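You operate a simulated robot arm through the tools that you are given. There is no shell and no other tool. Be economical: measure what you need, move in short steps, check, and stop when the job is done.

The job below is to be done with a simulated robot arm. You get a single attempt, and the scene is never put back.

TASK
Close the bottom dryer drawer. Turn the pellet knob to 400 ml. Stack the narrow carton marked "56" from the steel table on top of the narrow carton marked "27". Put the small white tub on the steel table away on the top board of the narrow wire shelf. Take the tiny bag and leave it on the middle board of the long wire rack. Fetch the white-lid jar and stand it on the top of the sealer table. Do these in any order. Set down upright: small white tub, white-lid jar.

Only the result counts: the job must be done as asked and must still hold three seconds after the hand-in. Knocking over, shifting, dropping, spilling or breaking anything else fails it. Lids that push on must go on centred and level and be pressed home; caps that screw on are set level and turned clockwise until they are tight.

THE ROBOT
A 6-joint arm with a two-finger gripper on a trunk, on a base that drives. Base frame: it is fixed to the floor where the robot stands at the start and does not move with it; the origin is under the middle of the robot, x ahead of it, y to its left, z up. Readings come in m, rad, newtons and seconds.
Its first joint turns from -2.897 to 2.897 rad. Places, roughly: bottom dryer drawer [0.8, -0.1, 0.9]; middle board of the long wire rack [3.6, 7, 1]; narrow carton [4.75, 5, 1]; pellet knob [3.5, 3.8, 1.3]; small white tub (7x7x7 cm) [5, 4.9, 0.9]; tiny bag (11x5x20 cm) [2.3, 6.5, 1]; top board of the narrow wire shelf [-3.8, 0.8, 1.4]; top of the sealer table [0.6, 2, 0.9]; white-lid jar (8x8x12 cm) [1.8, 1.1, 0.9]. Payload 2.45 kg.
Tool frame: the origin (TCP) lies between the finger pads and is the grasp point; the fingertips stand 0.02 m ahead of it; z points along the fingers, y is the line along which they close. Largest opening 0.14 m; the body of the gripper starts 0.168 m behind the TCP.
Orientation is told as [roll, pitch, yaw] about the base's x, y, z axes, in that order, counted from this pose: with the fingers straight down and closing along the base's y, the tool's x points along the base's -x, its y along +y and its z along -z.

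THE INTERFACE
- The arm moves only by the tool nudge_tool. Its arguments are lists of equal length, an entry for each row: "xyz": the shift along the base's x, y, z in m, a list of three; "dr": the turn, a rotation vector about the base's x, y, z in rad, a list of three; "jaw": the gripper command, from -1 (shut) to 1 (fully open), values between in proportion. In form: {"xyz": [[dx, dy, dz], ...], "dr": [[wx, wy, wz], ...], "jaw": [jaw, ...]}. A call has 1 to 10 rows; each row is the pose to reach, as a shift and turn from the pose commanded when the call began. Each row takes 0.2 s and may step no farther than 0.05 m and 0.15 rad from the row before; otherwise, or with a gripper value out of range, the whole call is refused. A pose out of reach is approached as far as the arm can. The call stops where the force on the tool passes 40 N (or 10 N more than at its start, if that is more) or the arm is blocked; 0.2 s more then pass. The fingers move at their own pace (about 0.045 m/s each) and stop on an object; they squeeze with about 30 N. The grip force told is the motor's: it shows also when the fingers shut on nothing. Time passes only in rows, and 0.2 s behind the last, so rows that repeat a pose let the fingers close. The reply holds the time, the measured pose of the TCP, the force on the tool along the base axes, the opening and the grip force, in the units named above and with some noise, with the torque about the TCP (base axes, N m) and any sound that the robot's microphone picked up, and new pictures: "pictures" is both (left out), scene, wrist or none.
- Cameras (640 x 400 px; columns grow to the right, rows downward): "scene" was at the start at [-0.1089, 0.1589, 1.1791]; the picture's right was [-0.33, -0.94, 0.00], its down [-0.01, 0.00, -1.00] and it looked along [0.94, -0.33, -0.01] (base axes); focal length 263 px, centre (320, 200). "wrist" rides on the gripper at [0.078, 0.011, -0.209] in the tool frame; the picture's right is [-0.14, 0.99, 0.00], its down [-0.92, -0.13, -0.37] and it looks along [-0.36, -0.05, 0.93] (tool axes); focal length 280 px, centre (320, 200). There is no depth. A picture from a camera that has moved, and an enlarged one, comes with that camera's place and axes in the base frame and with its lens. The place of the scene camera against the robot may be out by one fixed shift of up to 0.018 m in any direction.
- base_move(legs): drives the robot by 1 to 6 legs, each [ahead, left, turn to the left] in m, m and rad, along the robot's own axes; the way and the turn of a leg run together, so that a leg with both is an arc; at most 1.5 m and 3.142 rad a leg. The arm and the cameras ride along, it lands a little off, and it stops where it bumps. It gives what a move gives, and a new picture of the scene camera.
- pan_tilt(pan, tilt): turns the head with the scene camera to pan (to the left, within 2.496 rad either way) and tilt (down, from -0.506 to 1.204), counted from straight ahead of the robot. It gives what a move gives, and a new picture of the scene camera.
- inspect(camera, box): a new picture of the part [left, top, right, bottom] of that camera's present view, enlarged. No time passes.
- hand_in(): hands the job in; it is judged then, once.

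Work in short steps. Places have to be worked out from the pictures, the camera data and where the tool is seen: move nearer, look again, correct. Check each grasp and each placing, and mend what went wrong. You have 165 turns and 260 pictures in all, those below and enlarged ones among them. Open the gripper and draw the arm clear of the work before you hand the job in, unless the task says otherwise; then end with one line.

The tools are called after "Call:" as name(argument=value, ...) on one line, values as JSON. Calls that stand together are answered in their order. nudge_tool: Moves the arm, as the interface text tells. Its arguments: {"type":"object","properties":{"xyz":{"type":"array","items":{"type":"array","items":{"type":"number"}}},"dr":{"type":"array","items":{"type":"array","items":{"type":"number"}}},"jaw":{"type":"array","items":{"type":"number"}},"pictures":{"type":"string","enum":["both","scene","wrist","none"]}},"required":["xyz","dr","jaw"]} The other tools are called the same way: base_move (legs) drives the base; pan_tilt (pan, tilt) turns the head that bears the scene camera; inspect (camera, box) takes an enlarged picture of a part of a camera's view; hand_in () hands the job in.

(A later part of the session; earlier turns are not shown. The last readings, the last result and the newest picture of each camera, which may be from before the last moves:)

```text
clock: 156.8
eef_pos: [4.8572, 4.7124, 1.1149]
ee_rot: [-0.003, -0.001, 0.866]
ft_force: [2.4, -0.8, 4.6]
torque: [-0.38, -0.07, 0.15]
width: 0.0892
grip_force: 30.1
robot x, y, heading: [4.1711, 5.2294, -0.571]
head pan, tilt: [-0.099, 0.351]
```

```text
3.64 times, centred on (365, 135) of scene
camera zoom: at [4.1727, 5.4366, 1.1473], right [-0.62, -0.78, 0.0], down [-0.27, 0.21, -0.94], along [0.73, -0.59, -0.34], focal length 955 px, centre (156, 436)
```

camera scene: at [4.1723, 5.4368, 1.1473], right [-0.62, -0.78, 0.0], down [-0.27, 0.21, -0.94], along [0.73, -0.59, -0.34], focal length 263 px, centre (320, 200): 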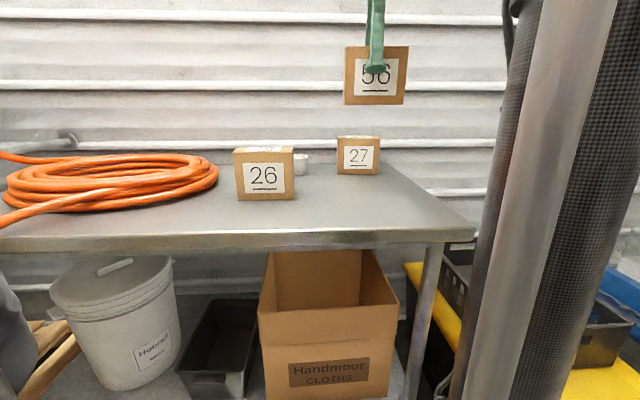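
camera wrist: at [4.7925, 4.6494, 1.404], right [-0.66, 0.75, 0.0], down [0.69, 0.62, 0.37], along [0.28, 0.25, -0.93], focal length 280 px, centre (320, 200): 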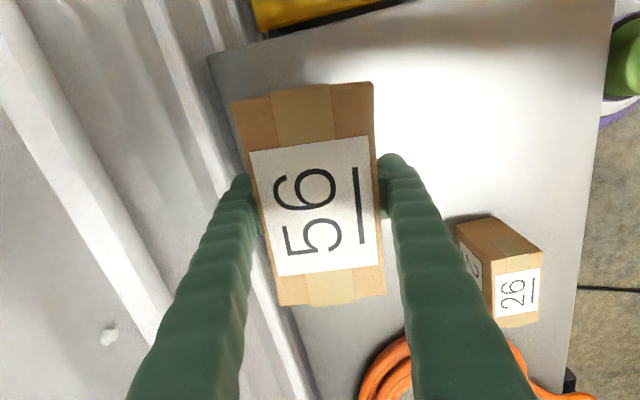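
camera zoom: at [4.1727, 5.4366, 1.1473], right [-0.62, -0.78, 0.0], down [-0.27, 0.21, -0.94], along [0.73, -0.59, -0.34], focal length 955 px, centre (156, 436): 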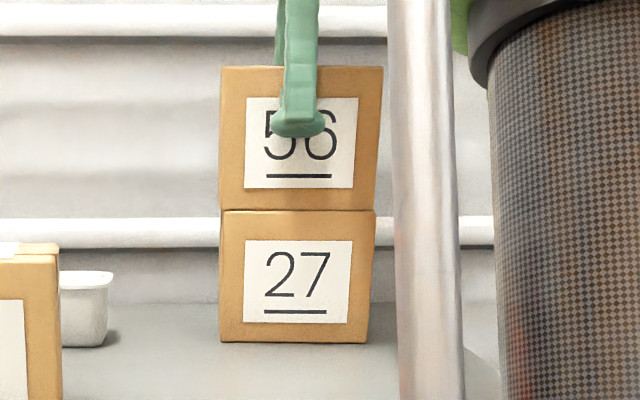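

Contact made (force now +5 N up), fully aligned. Press 2 mm, then open the jaw gently and rise.

Call:
nudge_tool(xyz=[[0, 0, -0.001], [0, 0, -0.001], [0, 0, -0.001], [0, 0, -0.001], [0, 0, 0.03], [0, 0, 0.07], [0, 0, 0.11], [0, 0, 0.15]], dr=[[0, 0, 0], [0, 0, 0], [0, 0, 0], [0, 0, 0], [0, 0, 0], [0, 0, 0], [0, 0, 0], [0, 0, 0]], jaw=[0.45, 0.7, 0.8, 0.8, 0.8, 0.8, 0.8, 0.8], pictures="both")

```text
clock: 158.6
eef_pos: [4.8566, 4.7125, 1.2265]
ee_rot: [-0.001, -0.001, 0.864]
ft_force: [0.4, -0.1, -0.3]
torque: [-0.03, 0.04, 0.02]
width: 0.1261
grip_force: 0.0
out of reach, approached as far as the arm can: row 8
robot x, y, heading: [4.1683, 5.2318, -0.576]
head pan, tilt: [-0.099, 0.351]
camera scene: at [4.1726, 5.4366, 1.1473], right [-0.62, -0.78, 0.0], down [-0.27, 0.21, -0.94], along [0.73, -0.59, -0.34], focal length 263 px, centre (320, 200)
camera wrist: at [4.7972, 4.6597, 1.4347], right [-0.66, 0.75, 0.0], down [0.69, 0.62, 0.37], along [0.28, 0.25, -0.93], focal length 280 px, centre (320, 200)
```

scene: 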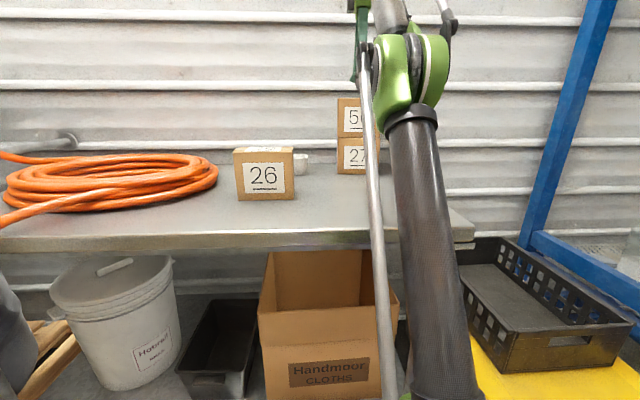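
wrist: 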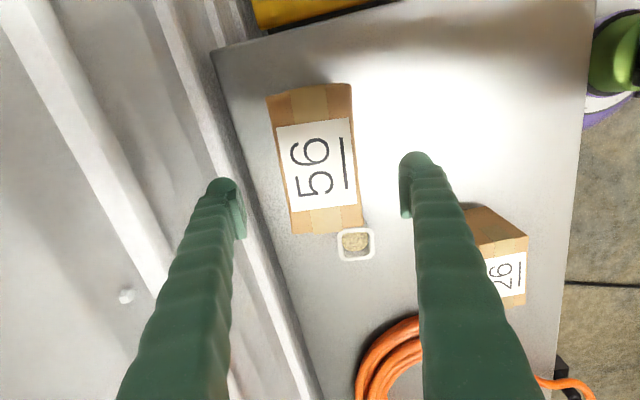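

Stacked cleanly. Next the tub (open, with contents): zoom to measure its position and orientation.

Call:
inspect(camera="wrist", box=[300, 200, 420, 290])

```text
4.44 times, centred on (360, 245) of wrist
camera zoom: at [4.7972, 4.6597, 1.4347], right [-0.66, 0.75, 0.0], down [0.69, 0.62, 0.37], along [0.28, 0.25, -0.93], focal length 1246 px, centre (142, 0)
```

zoom: 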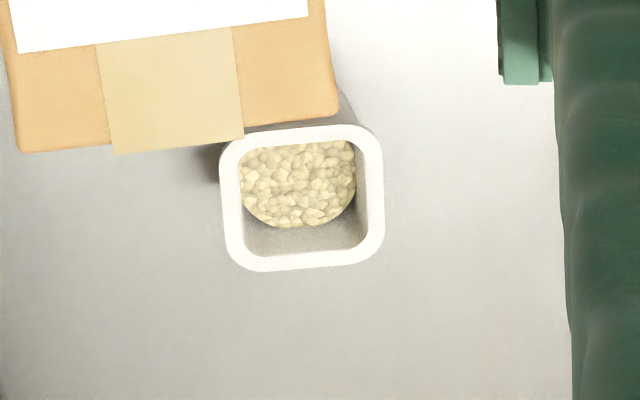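

Tub rim centre (4.965,4.905), axes aligned with the current tool yaw. Move above it.

Call:
nudge_tool(xyz=[[0.022, 0.039, -0.01], [0.044, 0.077, -0.02], [0.066, 0.116, -0.03], [0.088, 0.155, -0.04], [0.108, 0.192, -0.06]], dr=[[0, 0, 0.014], [0, 0, 0.014], [0, 0, 0.014], [0, 0, 0.014], [0, 0, 0.014]], jaw=[1, 1, 1, 1, 1], pictures="wrist")

```text
clock: 159.8
eef_pos: [4.9682, 4.9072, 1.1655]
ee_rot: [0.001, -0.003, 0.876]
ft_force: [0.2, -0.7, 0.4]
torque: [0.07, 0.0, 0.0]
width: 0.1402
grip_force: 0.1
robot x, y, heading: [4.1692, 5.2315, -0.578]
head pan, tilt: [-0.099, 0.351]
camera wrist: at [4.9091, 4.8545, 1.3739], right [-0.67, 0.74, 0.0], down [0.69, 0.63, 0.37], along [0.27, 0.25, -0.93], focal length 280 px, centre (320, 200)
```

wrist: 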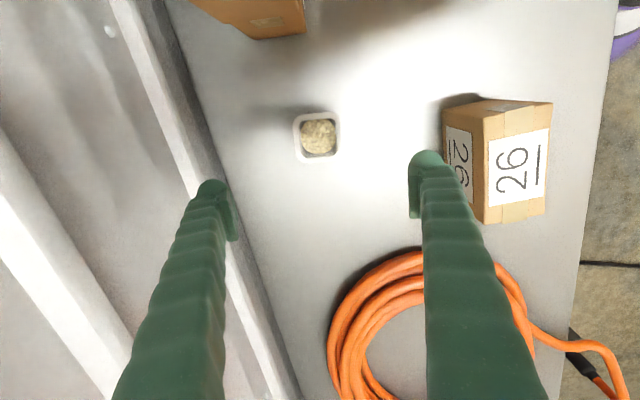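

Descend with a slight correction, then close on the tub.

Call:
nudge_tool(xyz=[[-0.006, -0.007, -0.05], [-0.006, -0.007, -0.1], [-0.006, -0.007, -0.15], [-0.006, -0.007, -0.19], [-0.006, -0.007, -0.22], [-0.006, -0.007, -0.238], [-0.006, -0.007, -0.238]], dr=[[0, 0, 0], [0, 0, 0], [0, 0, 0], [0, 0, 0], [0, 0, 0], [0, 0, 0], [0, 0, 0]], jaw=[0.7, 0.7, 0.7, 0.7, 0.7, 0.7, 0.7], pictures="wrist")

```text
refused: row 1 steps farther than a row can; nothing moved
```

Call:
nudge_tool(xyz=[[-0.006, -0.007, -0.045], [-0.006, -0.007, -0.09], [-0.006, -0.007, -0.135], [-0.006, -0.007, -0.175], [-0.006, -0.007, -0.21], [-0.006, -0.007, -0.23], [-0.006, -0.007, -0.238]], dr=[[0, 0, 0], [0, 0, 0], [0, 0, 0], [0, 0, 0], [0, 0, 0], [0, 0, 0], [0, 0, 0]], jaw=[0.7, 0.7, 0.7, 0.7, 0.7, 0.7, 0.7], pictures="wrist")

```text
clock: 161.4
eef_pos: [4.9597, 4.8961, 0.9269]
ee_rot: [0.0, -0.002, 0.877]
ft_force: [0.9, 0.0, 0.7]
torque: [-0.01, -0.03, 0.01]
width: 0.1192
grip_force: 0.0
robot x, y, heading: [4.1707, 5.2294, -0.572]
head pan, tilt: [-0.099, 0.351]
camera wrist: at [4.9003, 4.8432, 1.1353], right [-0.67, 0.74, 0.0], down [0.69, 0.63, 0.37], along [0.27, 0.25, -0.93], focal length 280 px, centre (320, 200)
```

wrist: 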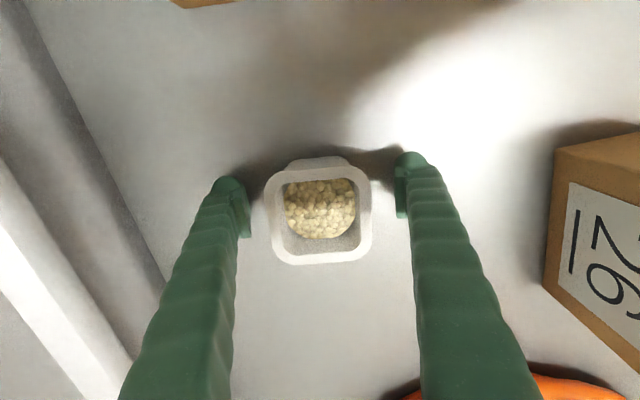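

Centred. Close.

Call:
nudge_tool(xyz=[[0, 0, 0], [0, 0, 0], [0, 0, 0], [0, 0, 0], [0, 0, 0]], dr=[[0, 0, 0], [0, 0, 0], [0, 0, 0], [0, 0, 0], [0, 0, 0]], jaw=[0.3, -0.2, -1, -1, -1], pictures="none")

Call:
nudge_tool(xyz=[[0, 0, 0.01], [0, 0, 0.02], [0, 0, 0.04], [0, 0, 0.06]], dr=[[0, 0, 0], [0, 0, 0], [0, 0, 0], [0, 0, 0]], jaw=[-1, -1, -1, -1], pictures="wrist")

```text
clock: 162.6
eef_pos: [4.9592, 4.8963, 0.9275]
ee_rot: [0.0, -0.002, 0.879]
ft_force: [0.7, -0.7, 0.9]
torque: [-0.02, -0.03, 0.05]
width: 0.063
grip_force: 30.3
robot x, y, heading: [4.1678, 5.2311, -0.572]
head pan, tilt: [-0.099, 0.351]
```

```text
clock: 163.6
eef_pos: [4.9593, 4.897, 0.9873]
ee_rot: [0.0, -0.002, 0.88]
ft_force: [0.5, -0.1, -1.2]
torque: [-0.01, 0.03, 0.01]
width: 0.0633
grip_force: 29.9
robot x, y, heading: [4.1699, 5.2304, -0.575]
head pan, tilt: [-0.099, 0.351]
camera wrist: at [4.9003, 4.8432, 1.1961], right [-0.67, 0.74, 0.0], down [0.69, 0.63, 0.37], along [0.27, 0.25, -0.93], focal length 280 px, centre (320, 200)
```

wrist: 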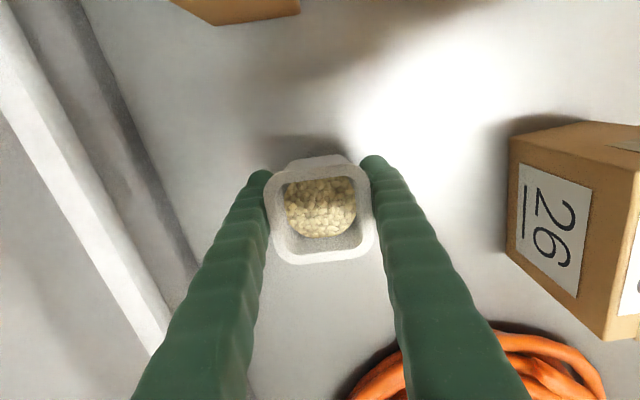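

Tub held. Lift and draw it in close to the robot.

Call:
nudge_tool(xyz=[[0, 0, 0.04], [0, 0, 0.085], [0, 0, 0.13], [0, 0, 0.17], [-0.03, 0.013, 0.2], [-0.07, 0.03, 0.21], [-0.115, 0.049, 0.22], [-0.16, 0.068, 0.23], [-0.205, 0.087, 0.24], [-0.25, 0.106, 0.25]], dr=[[0, 0, 0], [0, 0, 0], [0, 0, 0], [0, 0, 0], [0, 0, 0], [0, 0, 0], [0, 0, 0], [0, 0, 0], [0, 0, 0], [0, 0, 0]], jaw=[-1, -1, -1, -1, -1, -1, -1, -1, -1, -1], pictures="none")

Call:
nudge_tool(xyz=[[-0.03, 0.02, 0], [-0.06, 0.04, 0], [-0.09, 0.06, 0], [-0.12, 0.07, 0]], dr=[[0, 0, 0], [0, 0, 0], [0, 0, 0], [0, 0, 0]], jaw=[-1, -1, -1, -1])

```text
clock: 165.8
eef_pos: [4.7084, 5.0035, 1.239]
ee_rot: [-0.001, -0.003, 0.878]
ft_force: [0.6, -1.3, -0.6]
torque: [0.04, 0.16, 0.01]
width: 0.063
grip_force: 30.1
robot x, y, heading: [4.1696, 5.2341, -0.571]
head pan, tilt: [-0.099, 0.351]
```

```text
clock: 166.8
eef_pos: [4.5888, 5.0712, 1.2376]
ee_rot: [0.001, -0.002, 0.878]
ft_force: [-0.4, -0.5, -1.1]
torque: [0.02, 0.07, 0.0]
width: 0.063
grip_force: 30.5
robot x, y, heading: [4.1687, 5.2334, -0.576]
head pan, tilt: [-0.099, 0.351]
camera scene: at [4.1729, 5.4366, 1.1473], right [-0.62, -0.78, 0.0], down [-0.27, 0.21, -0.94], along [0.73, -0.59, -0.34], focal length 263 px, centre (320, 200)
camera wrist: at [4.5294, 5.018, 1.4463], right [-0.67, 0.74, 0.0], down [0.69, 0.63, 0.37], along [0.27, 0.25, -0.93], focal length 280 px, centre (320, 200)
```

scene: 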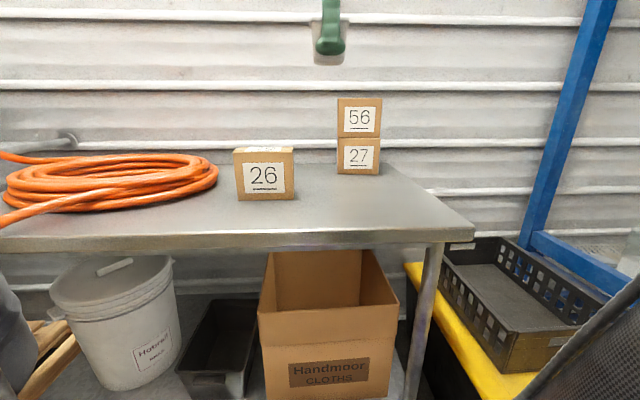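
wrist: 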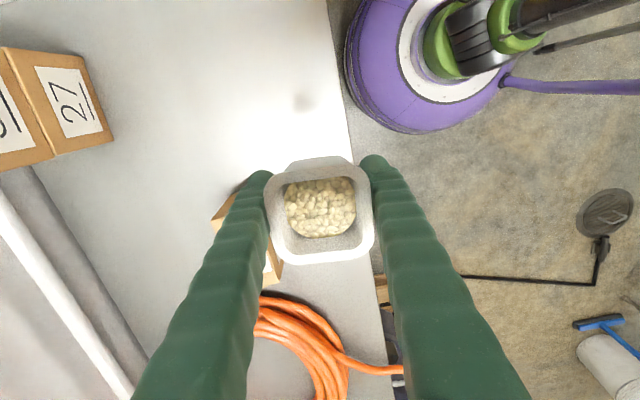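

Cartons good, tub secure. Back away, turn round and drive down the corridor.

Call:
base_move(legs=[[-0.35, 0, 0], [0, 0, -1.6], [1.3, 0, 0], [1.3, 0, 0]])

Call:
pan_tilt(pan=-0.1, tilt=0.2)

```text
clock: 185.3
eef_pos: [2.1168, 2.9245, 1.2374]
ee_rot: [0.001, -0.003, -0.774]
ft_force: [0.0, -0.6, -0.4]
torque: [0.0, -0.02, -0.02]
width: 0.0628
grip_force: 29.9
robot x, y, heading: [2.3103, 3.3284, -2.229]
head pan, tilt: [-0.099, 0.351]
camera scene: at [2.4973, 3.3189, 1.1473], right [-0.73, 0.69, 0.0], down [0.24, 0.25, -0.94], along [-0.64, -0.68, -0.34], focal length 263 px, centre (320, 200)
```

scene: 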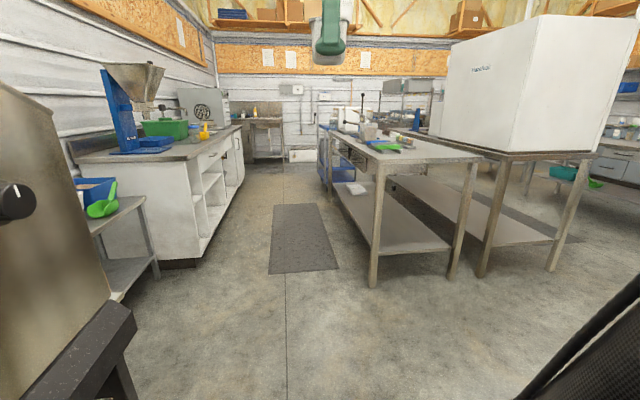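

```text
clock: 186.0
eef_pos: [2.1164, 2.9244, 1.2373]
ee_rot: [0.001, -0.003, -0.776]
ft_force: [1.3, -0.8, -0.9]
torque: [0.0, -0.02, -0.02]
width: 0.0632
grip_force: 30.4
robot x, y, heading: [2.3107, 3.3297, -2.233]
head pan, tilt: [-0.099, 0.201]
camera scene: at [2.4973, 3.3189, 1.1613], right [-0.73, 0.69, 0.0], down [0.14, 0.15, -0.98], along [-0.67, -0.71, -0.2], focal length 263 px, centre (320, 200)
```

scene: 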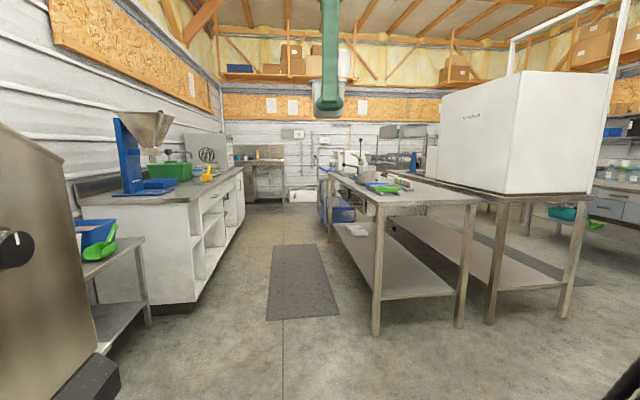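

Straighten and go on down the corridor back to the start area.

Call:
base_move(legs=[[0, 0, 0.045], [1.35, 0.08, 0], [1.35, 0.08, 0], [1.1, -0.03, 0]])

Call:
pan_tilt(pan=-1.2, tilt=0.2)

```text
clock: 204.8
eef_pos: [0.0637, -0.2772, 1.2382]
ee_rot: [-0.001, -0.003, -0.752]
ft_force: [-0.1, -0.4, -0.6]
torque: [-0.01, -0.01, -0.01]
width: 0.063
grip_force: 30.1
robot x, y, heading: [0.2493, 0.133, -2.208]
head pan, tilt: [-0.099, 0.201]
camera scene: at [0.4357, 0.1261, 1.1613], right [-0.74, 0.67, 0.0], down [0.13, 0.15, -0.98], along [-0.66, -0.73, -0.2], focal length 263 px, centre (320, 200)
```

scene: 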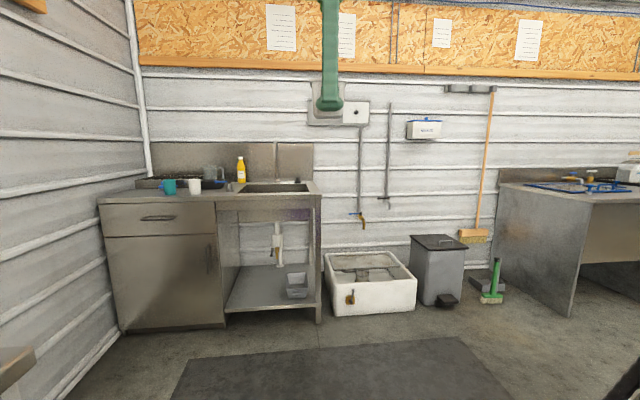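

```text
clock: 206.1
eef_pos: [0.0645, -0.2769, 1.2379]
ee_rot: [0.0, -0.002, -0.752]
ft_force: [0.5, 0.5, -1.4]
torque: [0.04, 0.05, 0.02]
width: 0.0631
grip_force: 29.9
robot x, y, heading: [0.2517, 0.1303, -2.204]
head pan, tilt: [-1.201, 0.201]
camera scene: at [0.4081, 0.2196, 1.1613], right [0.26, 0.97, 0.0], down [0.19, -0.05, -0.98], along [-0.95, 0.26, -0.2], focal length 263 px, centre (320, 200)
```

scene: 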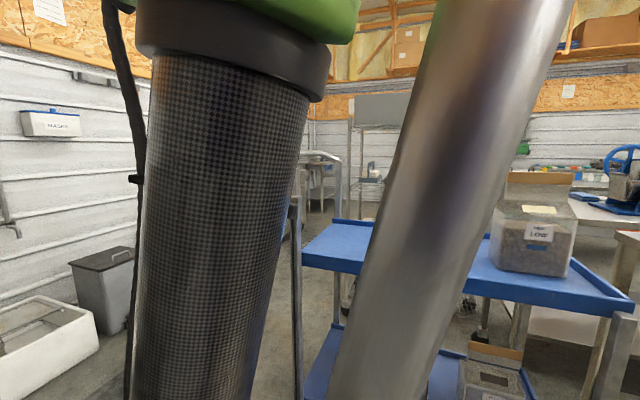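

The cart corner is near along≈0.1; I go ahead 0.73 m more, turn right and look down the passage to the narrow shelf.

Call:
base_move(legs=[[0.73, 0, 0], [0, 0, -1.55]])

Call:
pan_tilt(pan=0.15, tilt=0.15)

```text
clock: 213.8
eef_pos: [-0.5898, -0.2731, 1.2377]
ee_rot: [-0.001, -0.002, -2.302]
ft_force: [-0.1, -0.2, -1.8]
torque: [0.0, 0.0, 0.0]
width: 0.0631
grip_force: 30.4
robot x, y, heading: [-0.173, -0.4454, 2.529]
head pan, tilt: [-1.201, 0.201]
camera scene: at [-0.1038, -0.5969, 1.1613], right [0.97, -0.24, 0.0], down [-0.05, -0.19, -0.98], along [0.24, 0.95, -0.2], focal length 263 px, centre (320, 200)
```

scene: 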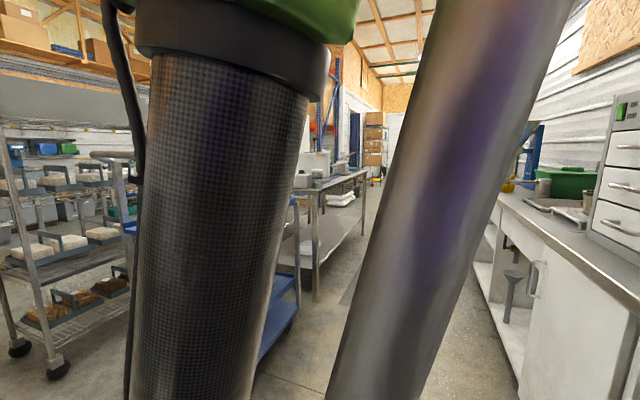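

```text
clock: 215.3
eef_pos: [-0.5903, -0.2724, 1.2379]
ee_rot: [0.001, -0.002, -2.301]
ft_force: [1.4, 0.4, -0.6]
torque: [0.02, -0.01, 0.0]
width: 0.0626
grip_force: 29.9
robot x, y, heading: [-0.1771, -0.4474, 2.525]
head pan, tilt: [0.15, 0.15]
camera scene: at [-0.2092, -0.6458, 1.166], right [0.45, 0.89, 0.0], down [0.13, -0.07, -0.99], along [-0.88, 0.44, -0.15], focal length 263 px, centre (320, 200)
```

scene: 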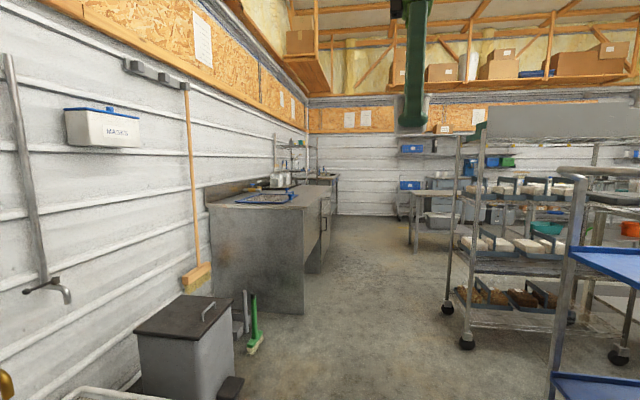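

Zoom on the narrow shelf area.

Call:
inspect(camera="scene", box=[220, 110, 380, 220])

```text
3.64 times, centred on (300, 165) of scene
camera zoom: at [-0.2092, -0.6458, 1.166], right [0.45, 0.89, 0.0], down [0.13, -0.07, -0.99], along [-0.88, 0.44, -0.15], focal length 955 px, centre (393, 327)
```

zoom: 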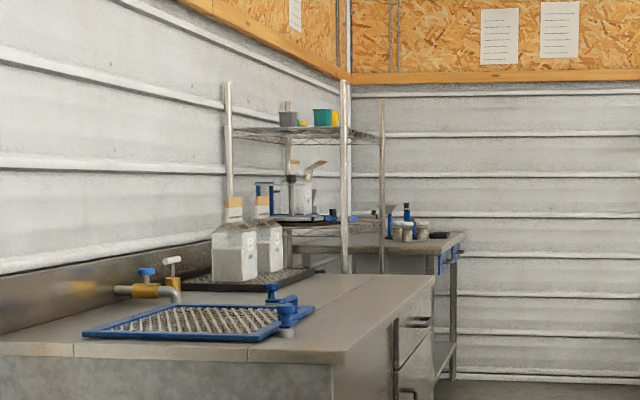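

The shelf stands past the counter, open to the aisle; top board z≈1.36–1.4. Drive down the passage.

Call:
base_move(legs=[[1.3, 0.0, 0], [1.2, 0.05, 0]])

Call:
pan_tilt(pan=0.5, tilt=0.0)

```text
clock: 227.6
eef_pos: [-2.6646, 1.1516, 1.2373]
ee_rot: [0.0, -0.001, -2.313]
ft_force: [-0.7, -0.3, -1.0]
torque: [-0.02, 0.01, 0.0]
width: 0.0629
grip_force: 30.2
robot x, y, heading: [-2.2541, 0.9736, 2.515]
head pan, tilt: [0.15, 0.15]
camera scene: at [-2.2882, 0.7749, 1.166], right [0.46, 0.89, 0.0], down [0.13, -0.07, -0.99], along [-0.88, 0.45, -0.15], focal length 263 px, centre (320, 200)
```

scene: 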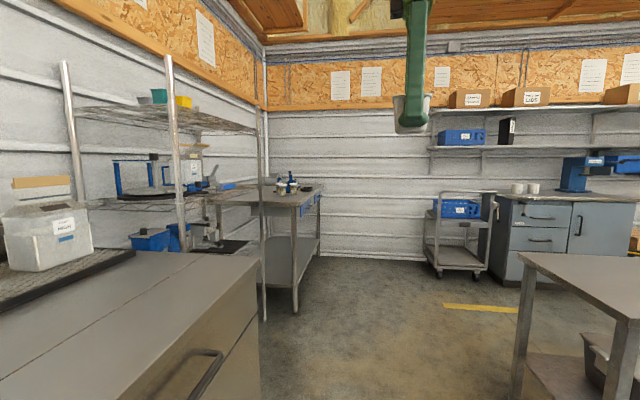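

```text
clock: 228.4
eef_pos: [-2.665, 1.1511, 1.2389]
ee_rot: [0.0, -0.002, -2.314]
ft_force: [0.1, -1.2, -1.3]
torque: [0.03, -0.04, 0.0]
width: 0.0628
grip_force: 30.5
robot x, y, heading: [-2.2517, 0.971, 2.519]
head pan, tilt: [0.499, 0.0]
camera scene: at [-2.295, 0.7439, 1.1797], right [0.13, 0.99, 0.0], down [0.0, 0.0, -1.0], along [-0.99, 0.13, 0.0], focal length 263 px, centre (320, 200)
```

scene: 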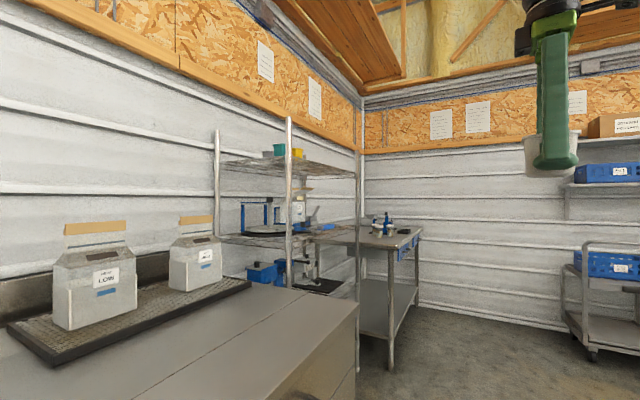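

Zoom on the shelf top.

Call:
inspect(camera="scene", box=[205, 105, 375, 215])

```text
3.64 times, centred on (290, 160) of scene
camera zoom: at [-2.295, 0.7439, 1.1797], right [0.13, 0.99, 0.0], down [0.0, 0.0, -1.0], along [-0.99, 0.13, 0.0], focal length 955 px, centre (429, 346)
```

zoom: 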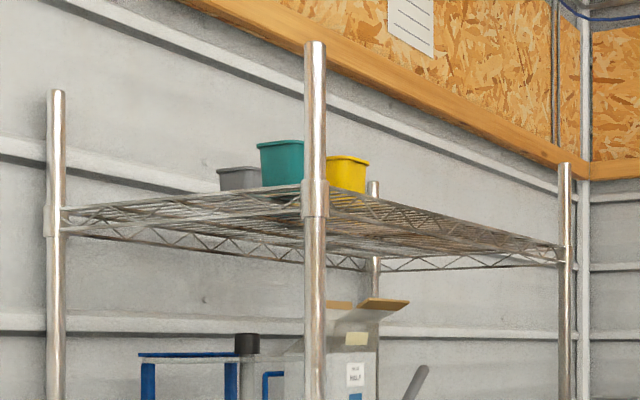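

Top board z≈1.357; the cups occupy its nearer half, so I'll use the far half near (along −1.42, offset 3.8). Drive beyond and turn to face the shelf.

Call:
base_move(legs=[[1.34, 0.0, 0], [0, 0, 1.57]])

Call:
pan_tilt(pan=0.0, tilt=0.0)

```text
clock: 239.2
eef_pos: [-3.5445, 1.3536, 1.238]
ee_rot: [0.0, -0.002, -0.72]
ft_force: [0.5, -0.1, -1.7]
torque: [0.01, 0.0, -0.04]
width: 0.0629
grip_force: 30.7
robot x, y, heading: [-3.3715, 1.7683, -2.171]
head pan, tilt: [0.499, 0.0]
camera scene: at [-3.1345, 1.751, 1.1798], right [-0.99, 0.1, 0.0], down [0.0, 0.0, -1.0], along [-0.1, -0.99, 0.0], focal length 263 px, centre (320, 200)
```

scene: 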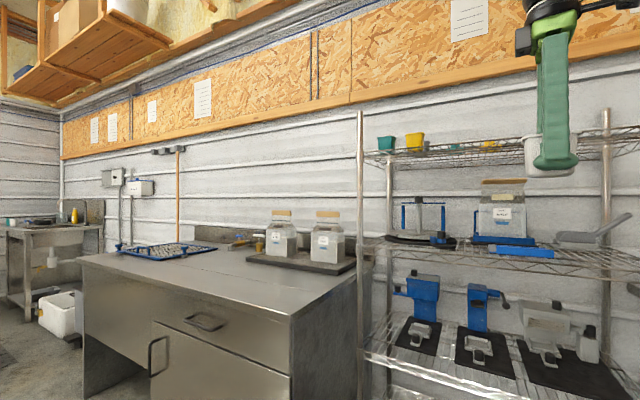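

```text
clock: 240.1
eef_pos: [-3.5447, 1.3551, 1.2377]
ee_rot: [0.001, -0.001, -0.72]
ft_force: [-0.4, -0.8, -1.3]
torque: [0.02, -0.01, 0.01]
width: 0.063
grip_force: 29.5
robot x, y, heading: [-3.3763, 1.7704, -2.173]
head pan, tilt: [0.0, 0.0]
camera scene: at [-3.1761, 1.7663, 1.1798], right [-0.82, 0.57, 0.0], down [0.0, 0.0, -1.0], along [-0.57, -0.82, 0.0], focal length 263 px, centre (320, 200)
```

scene: 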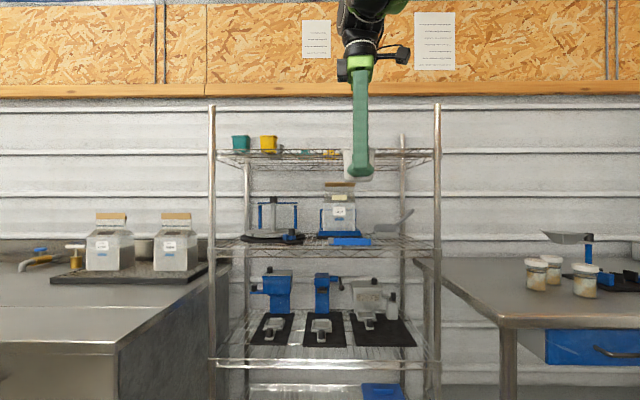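

Zoom on the top board.

Call:
inspect(camera="scene", box=[200, 100, 450, 190])

```text
2.56 times, centred on (325, 145) of scene
camera zoom: at [-3.1761, 1.7663, 1.1798], right [-0.82, 0.57, 0.0], down [0.0, 0.0, -1.0], along [-0.57, -0.82, 0.0], focal length 672 px, centre (307, 341)
```

zoom: 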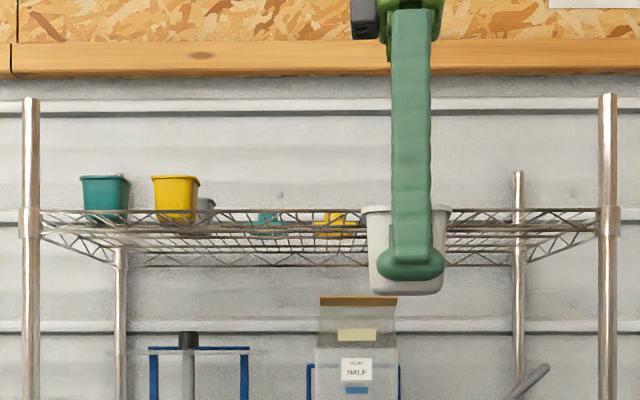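

Call:
inspect(camera="scene", box=[285, 125, 445, 200])

```text
4.00 times, centred on (365, 162) of scene
camera zoom: at [-3.1761, 1.7663, 1.1798], right [-0.82, 0.57, 0.0], down [0.0, 0.0, -1.0], along [-0.57, -0.82, 0.0], focal length 1050 px, centre (140, 350)
```

zoom: 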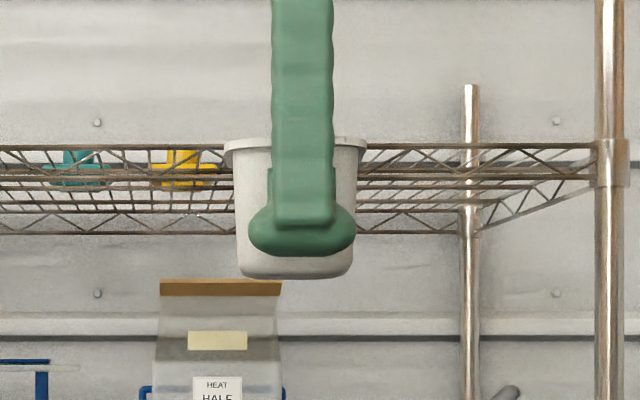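

The right part of the top board is free apart from small fittings near the middle-back. Raise the tub to z≈1.45, then drive in 0.33 m.

Call:
nudge_tool(xyz=[[0, 0, 0.04], [0, 0, 0.08], [0, 0, 0.12], [0, 0, 0.16], [0, 0, 0.2], [0, 0, 0.222]], dr=[[0, 0, 0], [0, 0, 0], [0, 0, 0], [0, 0, 0], [0, 0, 0], [0, 0, 0]], jaw=[-1, -1, -1, -1, -1, -1], pictures="none")

Call:
base_move(legs=[[0.33, -0.07, 0]])

```text
clock: 241.5
eef_pos: [-3.5437, 1.3555, 1.4447]
ee_rot: [0.003, -0.003, -0.72]
ft_force: [0.4, 0.2, -0.7]
torque: [0.01, 0.0, 0.0]
width: 0.0626
grip_force: 30.1
out of reach, approached as far as the arm can: row 6
robot x, y, heading: [-3.3701, 1.7716, -2.174]
head pan, tilt: [0.0, 0.0]
```

```text
clock: 243.7
eef_pos: [-3.7838, 1.1216, 1.4438]
ee_rot: [0.001, -0.002, -0.717]
ft_force: [-0.1, 0.3, -0.8]
torque: [0.01, -0.02, 0.0]
width: 0.0628
grip_force: 30.3
robot x, y, heading: [-3.614, 1.5368, -2.165]
head pan, tilt: [0.0, 0.0]
camera scene: at [-3.42, 1.5349, 1.1798], right [-0.83, 0.56, 0.0], down [0.0, 0.0, -1.0], along [-0.56, -0.83, 0.0], focal length 263 px, centre (320, 200)
```

scene: 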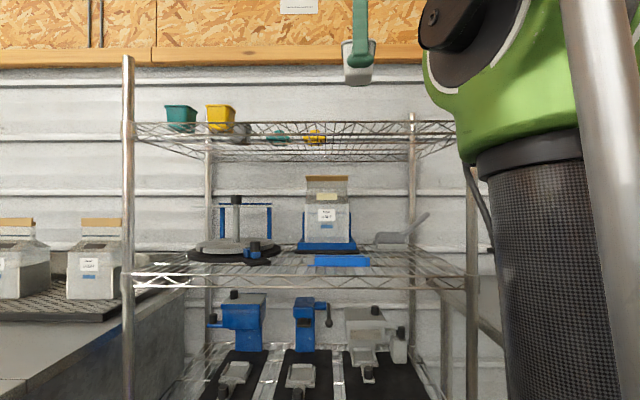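

Height limit is ~1.44 here; tub bottom ≈1.40 clears the board (1.357). Move the base 8 cm closer so I needn't extend much.

Call:
base_move(legs=[[0.08, -0.04, 0]])

Call:
inspect(camera="wrist", box=[0, 0, 640, 400])

```text
clock: 244.8
eef_pos: [-3.8643, 1.0785, 1.4443]
ee_rot: [-0.001, -0.002, -0.716]
ft_force: [-0.2, 0.3, -1.3]
torque: [-0.03, 0.02, -0.01]
width: 0.0629
grip_force: 30.6
robot x, y, heading: [-3.6973, 1.4956, -2.169]
head pan, tilt: [0.0, 0.0]
camera scene: at [-3.4985, 1.4915, 1.1798], right [-0.83, 0.56, 0.0], down [0.0, 0.0, -1.0], along [-0.56, -0.83, 0.0], focal length 263 px, centre (320, 200)
```

scene: 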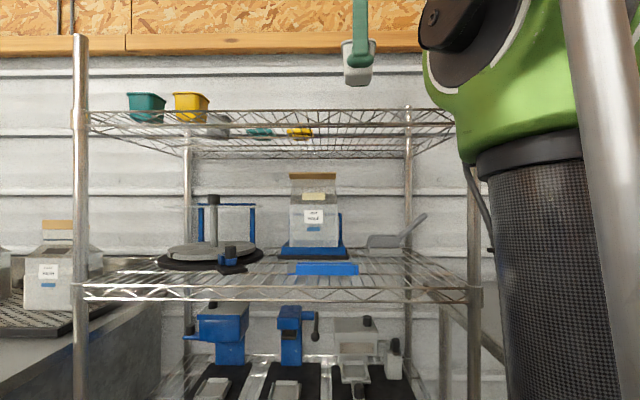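

```text
1.00 times, centred on (320, 200) of wrist (not enlarged: the box is as wide or as high as the picture)
camera zoom: at [-3.9164, 1.1394, 1.6527], right [0.75, 0.66, 0.0], down [0.61, -0.7, 0.37], along [0.24, -0.28, -0.93], focal length 280 px, centre (320, 200)
```

zoom: 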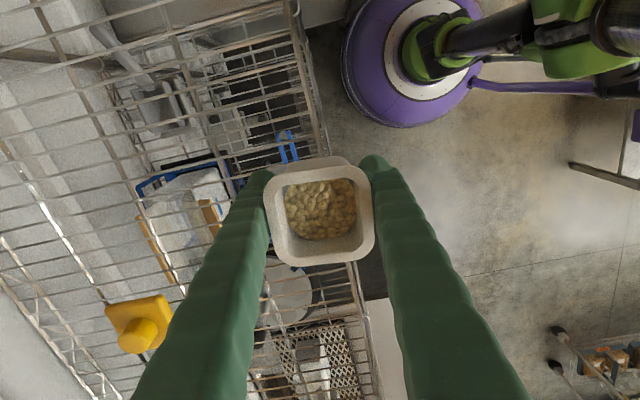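

The tub is over the front rail; move 6.5 cm further in, slightly lower.

Call:
nudge_tool(xyz=[[-0.018, -0.026, -0.015], [-0.037, -0.053, -0.03]], dr=[[0, 0, 0], [0, 0, 0]], jaw=[-1, -1])

```text
clock: 245.4
eef_pos: [-3.9012, 1.027, 1.4146]
ee_rot: [0.0, -0.001, -0.715]
ft_force: [0.8, 0.1, 0.5]
torque: [-0.08, 0.05, 0.01]
width: 0.0628
grip_force: 29.4
robot x, y, heading: [-3.6969, 1.4955, -2.167]
head pan, tilt: [0.0, 0.0]
camera scene: at [-3.4983, 1.4918, 1.1798], right [-0.83, 0.56, 0.0], down [0.0, 0.0, -1.0], along [-0.56, -0.83, 0.0], focal length 263 px, centre (320, 200)
camera wrist: at [-3.9527, 1.087, 1.6232], right [0.75, 0.66, 0.0], down [0.61, -0.7, 0.37], along [0.24, -0.28, -0.93], focal length 280 px, centre (320, 200)
```

scene: 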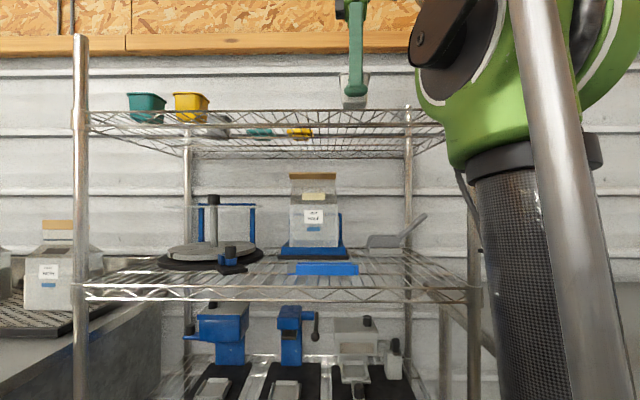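
wrist: 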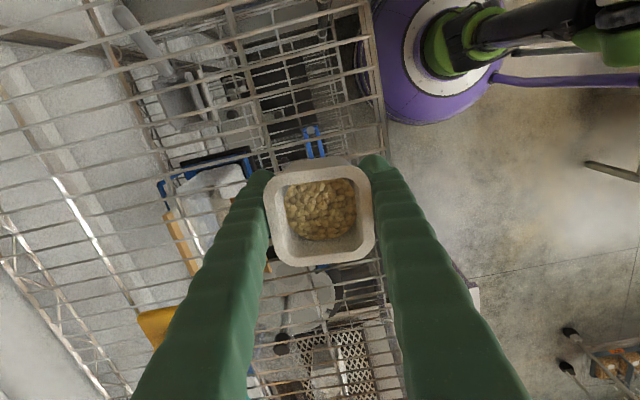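

Inside the front rail. Lower gently to contact.

Call:
nudge_tool(xyz=[[0, 0, -0.005], [0, 0, -0.01], [0, 0, -0.013], [0, 0, -0.016], [0, 0, -0.019]], dr=[[0, 0, 0], [0, 0, 0], [0, 0, 0], [0, 0, 0], [0, 0, 0]], jaw=[-1, -1, -1, -1, -1], pictures="none")

Call:
inspect(camera="scene", box=[280, 60, 430, 150])

```text
clock: 246.6
eef_pos: [-3.901, 1.0271, 1.396]
ee_rot: [0.001, -0.003, -0.716]
ft_force: [-0.5, 0.5, -0.2]
torque: [0.03, 0.0, -0.02]
width: 0.0628
grip_force: 29.9
robot x, y, heading: [-3.6975, 1.4924, -2.167]
head pan, tilt: [0.0, 0.0]
```

```text
4.27 times, centred on (355, 105) of scene
camera zoom: at [-3.4985, 1.4915, 1.1798], right [-0.83, 0.56, 0.0], down [0.0, 0.0, -1.0], along [-0.56, -0.83, 0.0], focal length 1120 px, centre (171, 605)
```

zoom: 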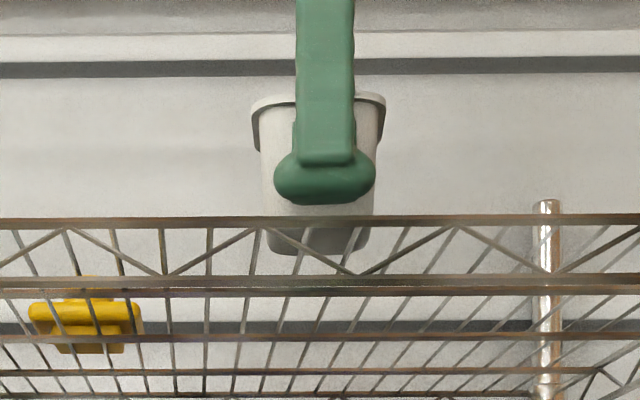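

Still no contact; continue down in 3 mm steps.

Call:
nudge_tool(xyz=[[0, 0, -0.003], [0, 0, -0.006], [0, 0, -0.009], [0, 0, -0.012], [0, 0, -0.015]], dr=[[0, 0, 0], [0, 0, 0], [0, 0, 0], [0, 0, 0], [0, 0, 0]], jaw=[-1, -1, -1, -1, -1], pictures="none")

Call:
inspect(camera="scene", box=[280, 60, 430, 150])

```text
clock: 247.8
eef_pos: [-3.9022, 1.026, 1.3805]
ee_rot: [-0.002, -0.003, -0.715]
ft_force: [-1.0, -4.4, 25.9]
torque: [0.06, -0.03, 0.0]
width: 0.0624
grip_force: 29.5
robot x, y, heading: [-3.6952, 1.4967, -2.171]
head pan, tilt: [0.0, 0.0]
```

```text
4.27 times, centred on (355, 105) of scene
camera zoom: at [-3.4983, 1.4918, 1.1797], right [-0.83, 0.56, 0.0], down [0.0, 0.0, -1.0], along [-0.56, -0.83, 0.0], focal length 1120 px, centre (171, 605)
```

zoom: 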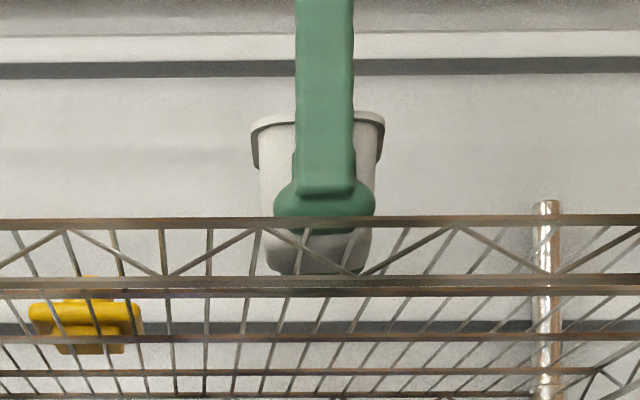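

Contact (26 N). Ease 2 mm, open just enough for the lip, and rise.

Call:
nudge_tool(xyz=[[0, 0, 0.002], [0, 0, 0.002], [0, 0, 0.002], [0, 0, 0.01], [0, 0, 0.03], [0, 0, 0.05]], dr=[[0, 0, 0], [0, 0, 0], [0, 0, 0], [0, 0, 0], [0, 0, 0], [0, 0, 0]], jaw=[0.0, 0.18, 0.18, 0.18, 0.18, 0.18])

```text
clock: 249.2
eef_pos: [-3.9012, 1.0267, 1.43]
ee_rot: [-0.003, -0.001, -0.717]
ft_force: [0.1, 0.3, -0.1]
torque: [-0.13, 0.05, 0.01]
width: 0.0826
grip_force: 0.0
robot x, y, heading: [-3.6953, 1.4936, -2.169]
head pan, tilt: [0.0, 0.0]
camera scene: at [-3.4983, 1.4919, 1.1798], right [-0.83, 0.56, 0.0], down [0.0, 0.0, -1.0], along [-0.56, -0.83, 0.0], focal length 263 px, centre (320, 200)
camera wrist: at [-3.9537, 1.0874, 1.6393], right [0.75, 0.66, 0.0], down [0.61, -0.7, 0.37], along [0.24, -0.28, -0.93], focal length 280 px, centre (320, 200)
```

scene: 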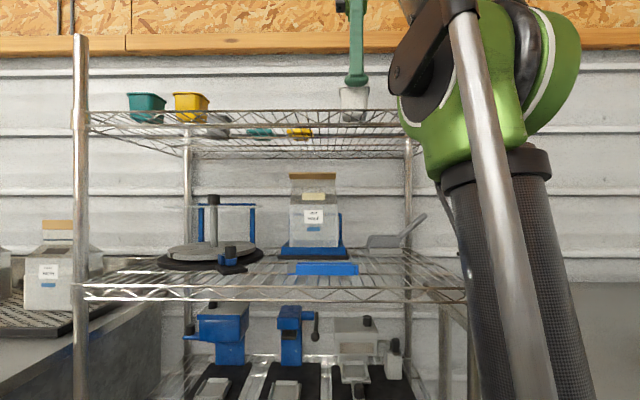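
wrist: 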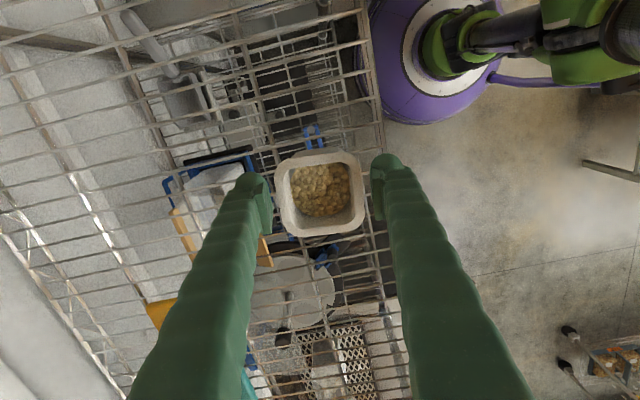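

Tub stands on the top board. The tips are only just above the rim, so raise more, and slide out sideways (perpendicular to the closing axis) before retreating.

Call:
nudge_tool(xyz=[[0, 0, 0.008], [0, 0, 0.015]], dr=[[0, 0, 0], [0, 0, 0]], jaw=[0.25, 0.3], pictures="none")

```text
clock: 249.8
eef_pos: [-3.9009, 1.0263, 1.4327]
ee_rot: [0.0, -0.002, -0.716]
ft_force: [0.5, 0.6, -0.5]
torque: [-0.01, 0.01, -0.02]
width: 0.091
grip_force: 0.1
out of reach, approached as far as the arm can: row 1, 2
robot x, y, heading: [-3.6934, 1.4937, -2.168]
head pan, tilt: [0.0, 0.0]
```

Call:
nudge_tool(xyz=[[-0.023, 0.02, 0], [-0.045, 0.039, 0], [-0.068, 0.059, 0], [-0.05, 0.1, 0], [-0.03, 0.14, 0], [-0.01, 0.18, 0]], dr=[[0, 0, 0], [0, 0, 0], [0, 0, 0], [0, 0, 0], [0, 0, 0], [0, 0, 0]], jaw=[0.3, 0.3, 0.3, 0, -0.5, -1])

```text
clock: 251.2
eef_pos: [-3.9102, 1.2079, 1.4323]
ee_rot: [0.0, -0.002, -0.715]
ft_force: [-0.7, 0.2, 0.7]
torque: [0.09, -0.12, -0.02]
width: 0.023
grip_force: 0.0
robot x, y, heading: [-3.6932, 1.4946, -2.17]
head pan, tilt: [0.0, 0.0]
camera scene: at [-3.4988, 1.4911, 1.1798], right [-0.83, 0.56, 0.0], down [0.0, 0.0, -1.0], along [-0.56, -0.83, 0.0], focal length 263 px, centre (320, 200)
camera wrist: at [-3.9624, 1.2682, 1.6406], right [0.75, 0.66, 0.0], down [0.61, -0.7, 0.37], along [0.24, -0.28, -0.93], focal length 280 px, centre (320, 200)
```

scene: 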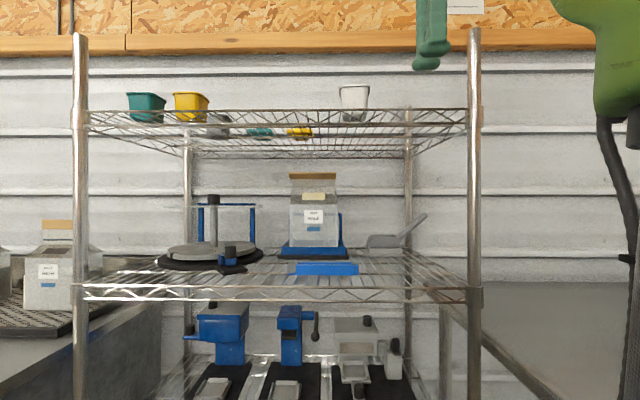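
wrist: 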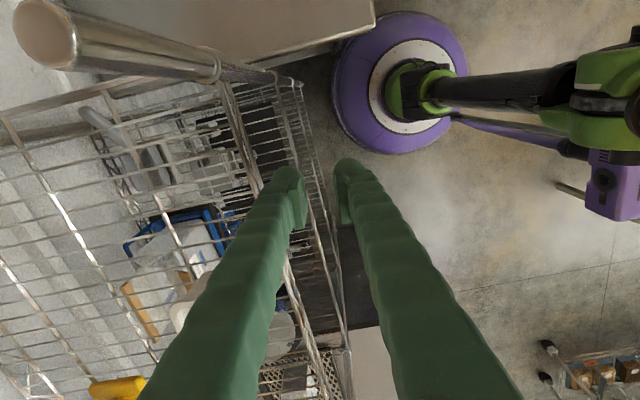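

Tub upright on the top board, arm clear. Back away, turn, and drive back along the passage.

Call:
base_move(legs=[[-0.4, 0, 0], [0, 0, 1.555], [1.3, 0, 0], [1.3, 0, 0], [1.25, 0, 0]])

Call:
nudge_tool(xyz=[[0, 0, -0.04], [0, 0, -0.08], [0, 0, -0.12], [0, 0, -0.16]], dr=[[0, 0, 0], [0, 0, 0], [0, 0, 0], [0, 0, 0]], jaw=[-1, -1, -1, -1], pictures="none")

```text
clock: 275.5
eef_pos: [-0.1057, -0.6431, 1.4318]
ee_rot: [-0.002, -0.002, 0.823]
ft_force: [0.0, 0.0, -0.6]
torque: [-0.02, 0.0, -0.01]
width: 0.0001
grip_force: 29.3
robot x, y, heading: [-0.3808, -0.418, -0.631]
head pan, tilt: [0.0, 0.0]
camera scene: at [-0.3661, -0.2051, 1.1798], right [-0.59, -0.81, 0.0], down [0.0, 0.0, -1.0], along [0.81, -0.59, 0.0], focal length 263 px, centre (320, 200)
```

scene: 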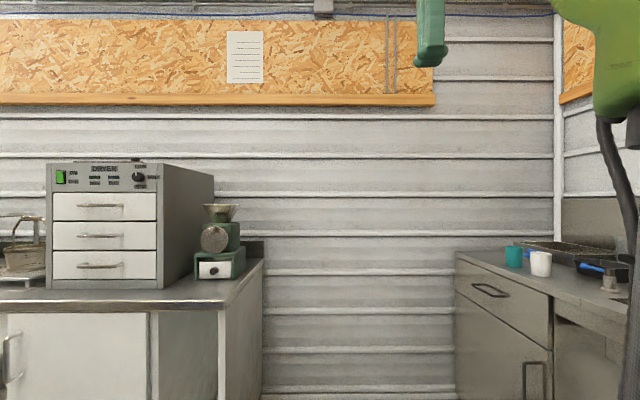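

```text
clock: 276.5
eef_pos: [-0.1067, -0.6424, 1.2724]
ee_rot: [-0.003, -0.002, 0.822]
ft_force: [1.0, 0.0, 0.0]
torque: [0.04, 0.06, 0.02]
width: 0.0002
grip_force: 29.7
robot x, y, heading: [-0.3845, -0.4166, -0.633]
head pan, tilt: [0.0, 0.0]
```

Drawer still shut. Turn left and drive up the corridor again.

Call:
base_move(legs=[[0, 0, 1.59], [1.3, -0.17, 0], [1.4, -0.05, 0], [1.4, 0.05, 0], [1.4, 0.1, 0]])

Call:
pan_tilt(pan=0.4, tilt=0.1)

```text
clock: 301.6
eef_pos: [2.522, 3.0905, 1.2735]
ee_rot: [-0.001, -0.002, 2.321]
ft_force: [0.2, -0.3, -0.9]
torque: [-0.02, -0.02, 0.0]
width: 0.0002
grip_force: 29.4
robot x, y, heading: [2.2796, 2.8322, 0.866]
head pan, tilt: [0.0, 0.0]
stopped in leg 5: the robot was blocked; the commanded pose is now the measured one
camera scene: at [2.0777, 2.8811, 1.1798], right [0.76, -0.65, 0.0], down [0.0, 0.0, -1.0], along [0.65, 0.76, 0.0], focal length 263 px, centre (320, 200)
```

scene: 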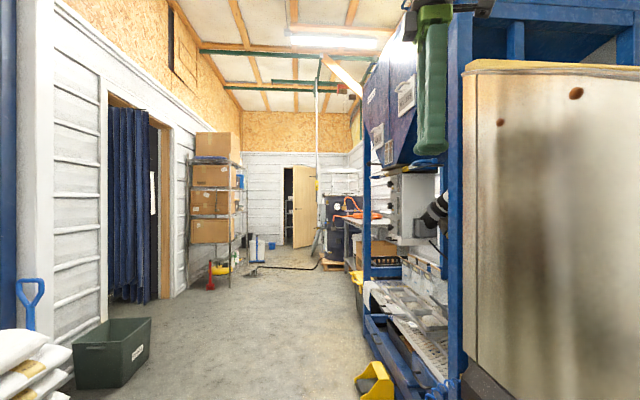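

```text
clock: 302.4
eef_pos: [2.5222, 3.0904, 1.2751]
ee_rot: [-0.001, -0.002, 2.319]
ft_force: [0.3, 0.6, 0.1]
torque: [0.02, -0.01, 0.01]
width: 0.0
grip_force: 29.5
robot x, y, heading: [2.2807, 2.8309, 0.866]
head pan, tilt: [0.4, 0.099]
camera scene: at [2.0471, 2.9003, 1.1707], right [0.95, -0.3, 0.0], down [-0.03, -0.09, -1.0], along [0.3, 0.95, -0.1], focal length 263 px, centre (320, 200)
```

scene: 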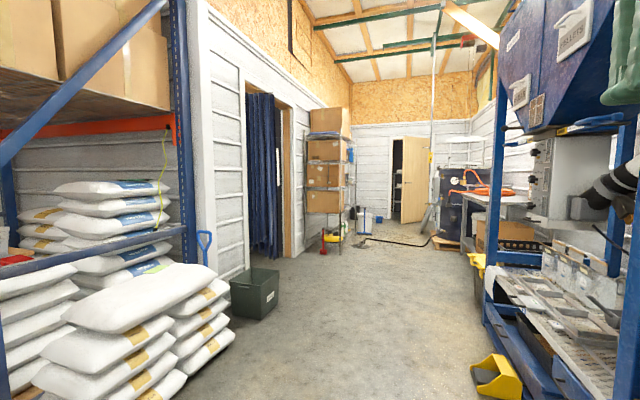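

Blocked at (2.28,2.83): I drifted into the yellow machine's side. I check the right side for any disturbance.

Call:
pan_tilt(pan=-0.7, tilt=0.4)

```text
clock: 303.8
eef_pos: [2.5223, 3.0907, 1.2733]
ee_rot: [-0.002, -0.001, 2.321]
ft_force: [0.9, 0.5, 0.0]
torque: [-0.03, 0.01, -0.03]
width: 0.0
grip_force: 29.7
robot x, y, heading: [2.2805, 2.8308, 0.867]
head pan, tilt: [-0.7, 0.4]
camera scene: at [2.1108, 2.828, 1.1428], right [0.17, -0.99, 0.0], down [-0.38, -0.06, -0.92], along [0.91, 0.15, -0.39], focal length 263 px, centre (320, 200)
```

scene: 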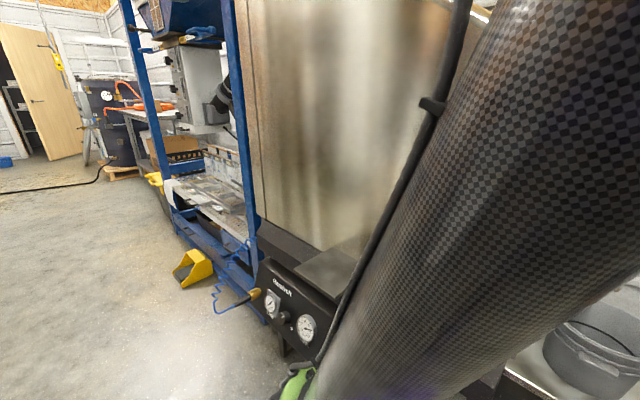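

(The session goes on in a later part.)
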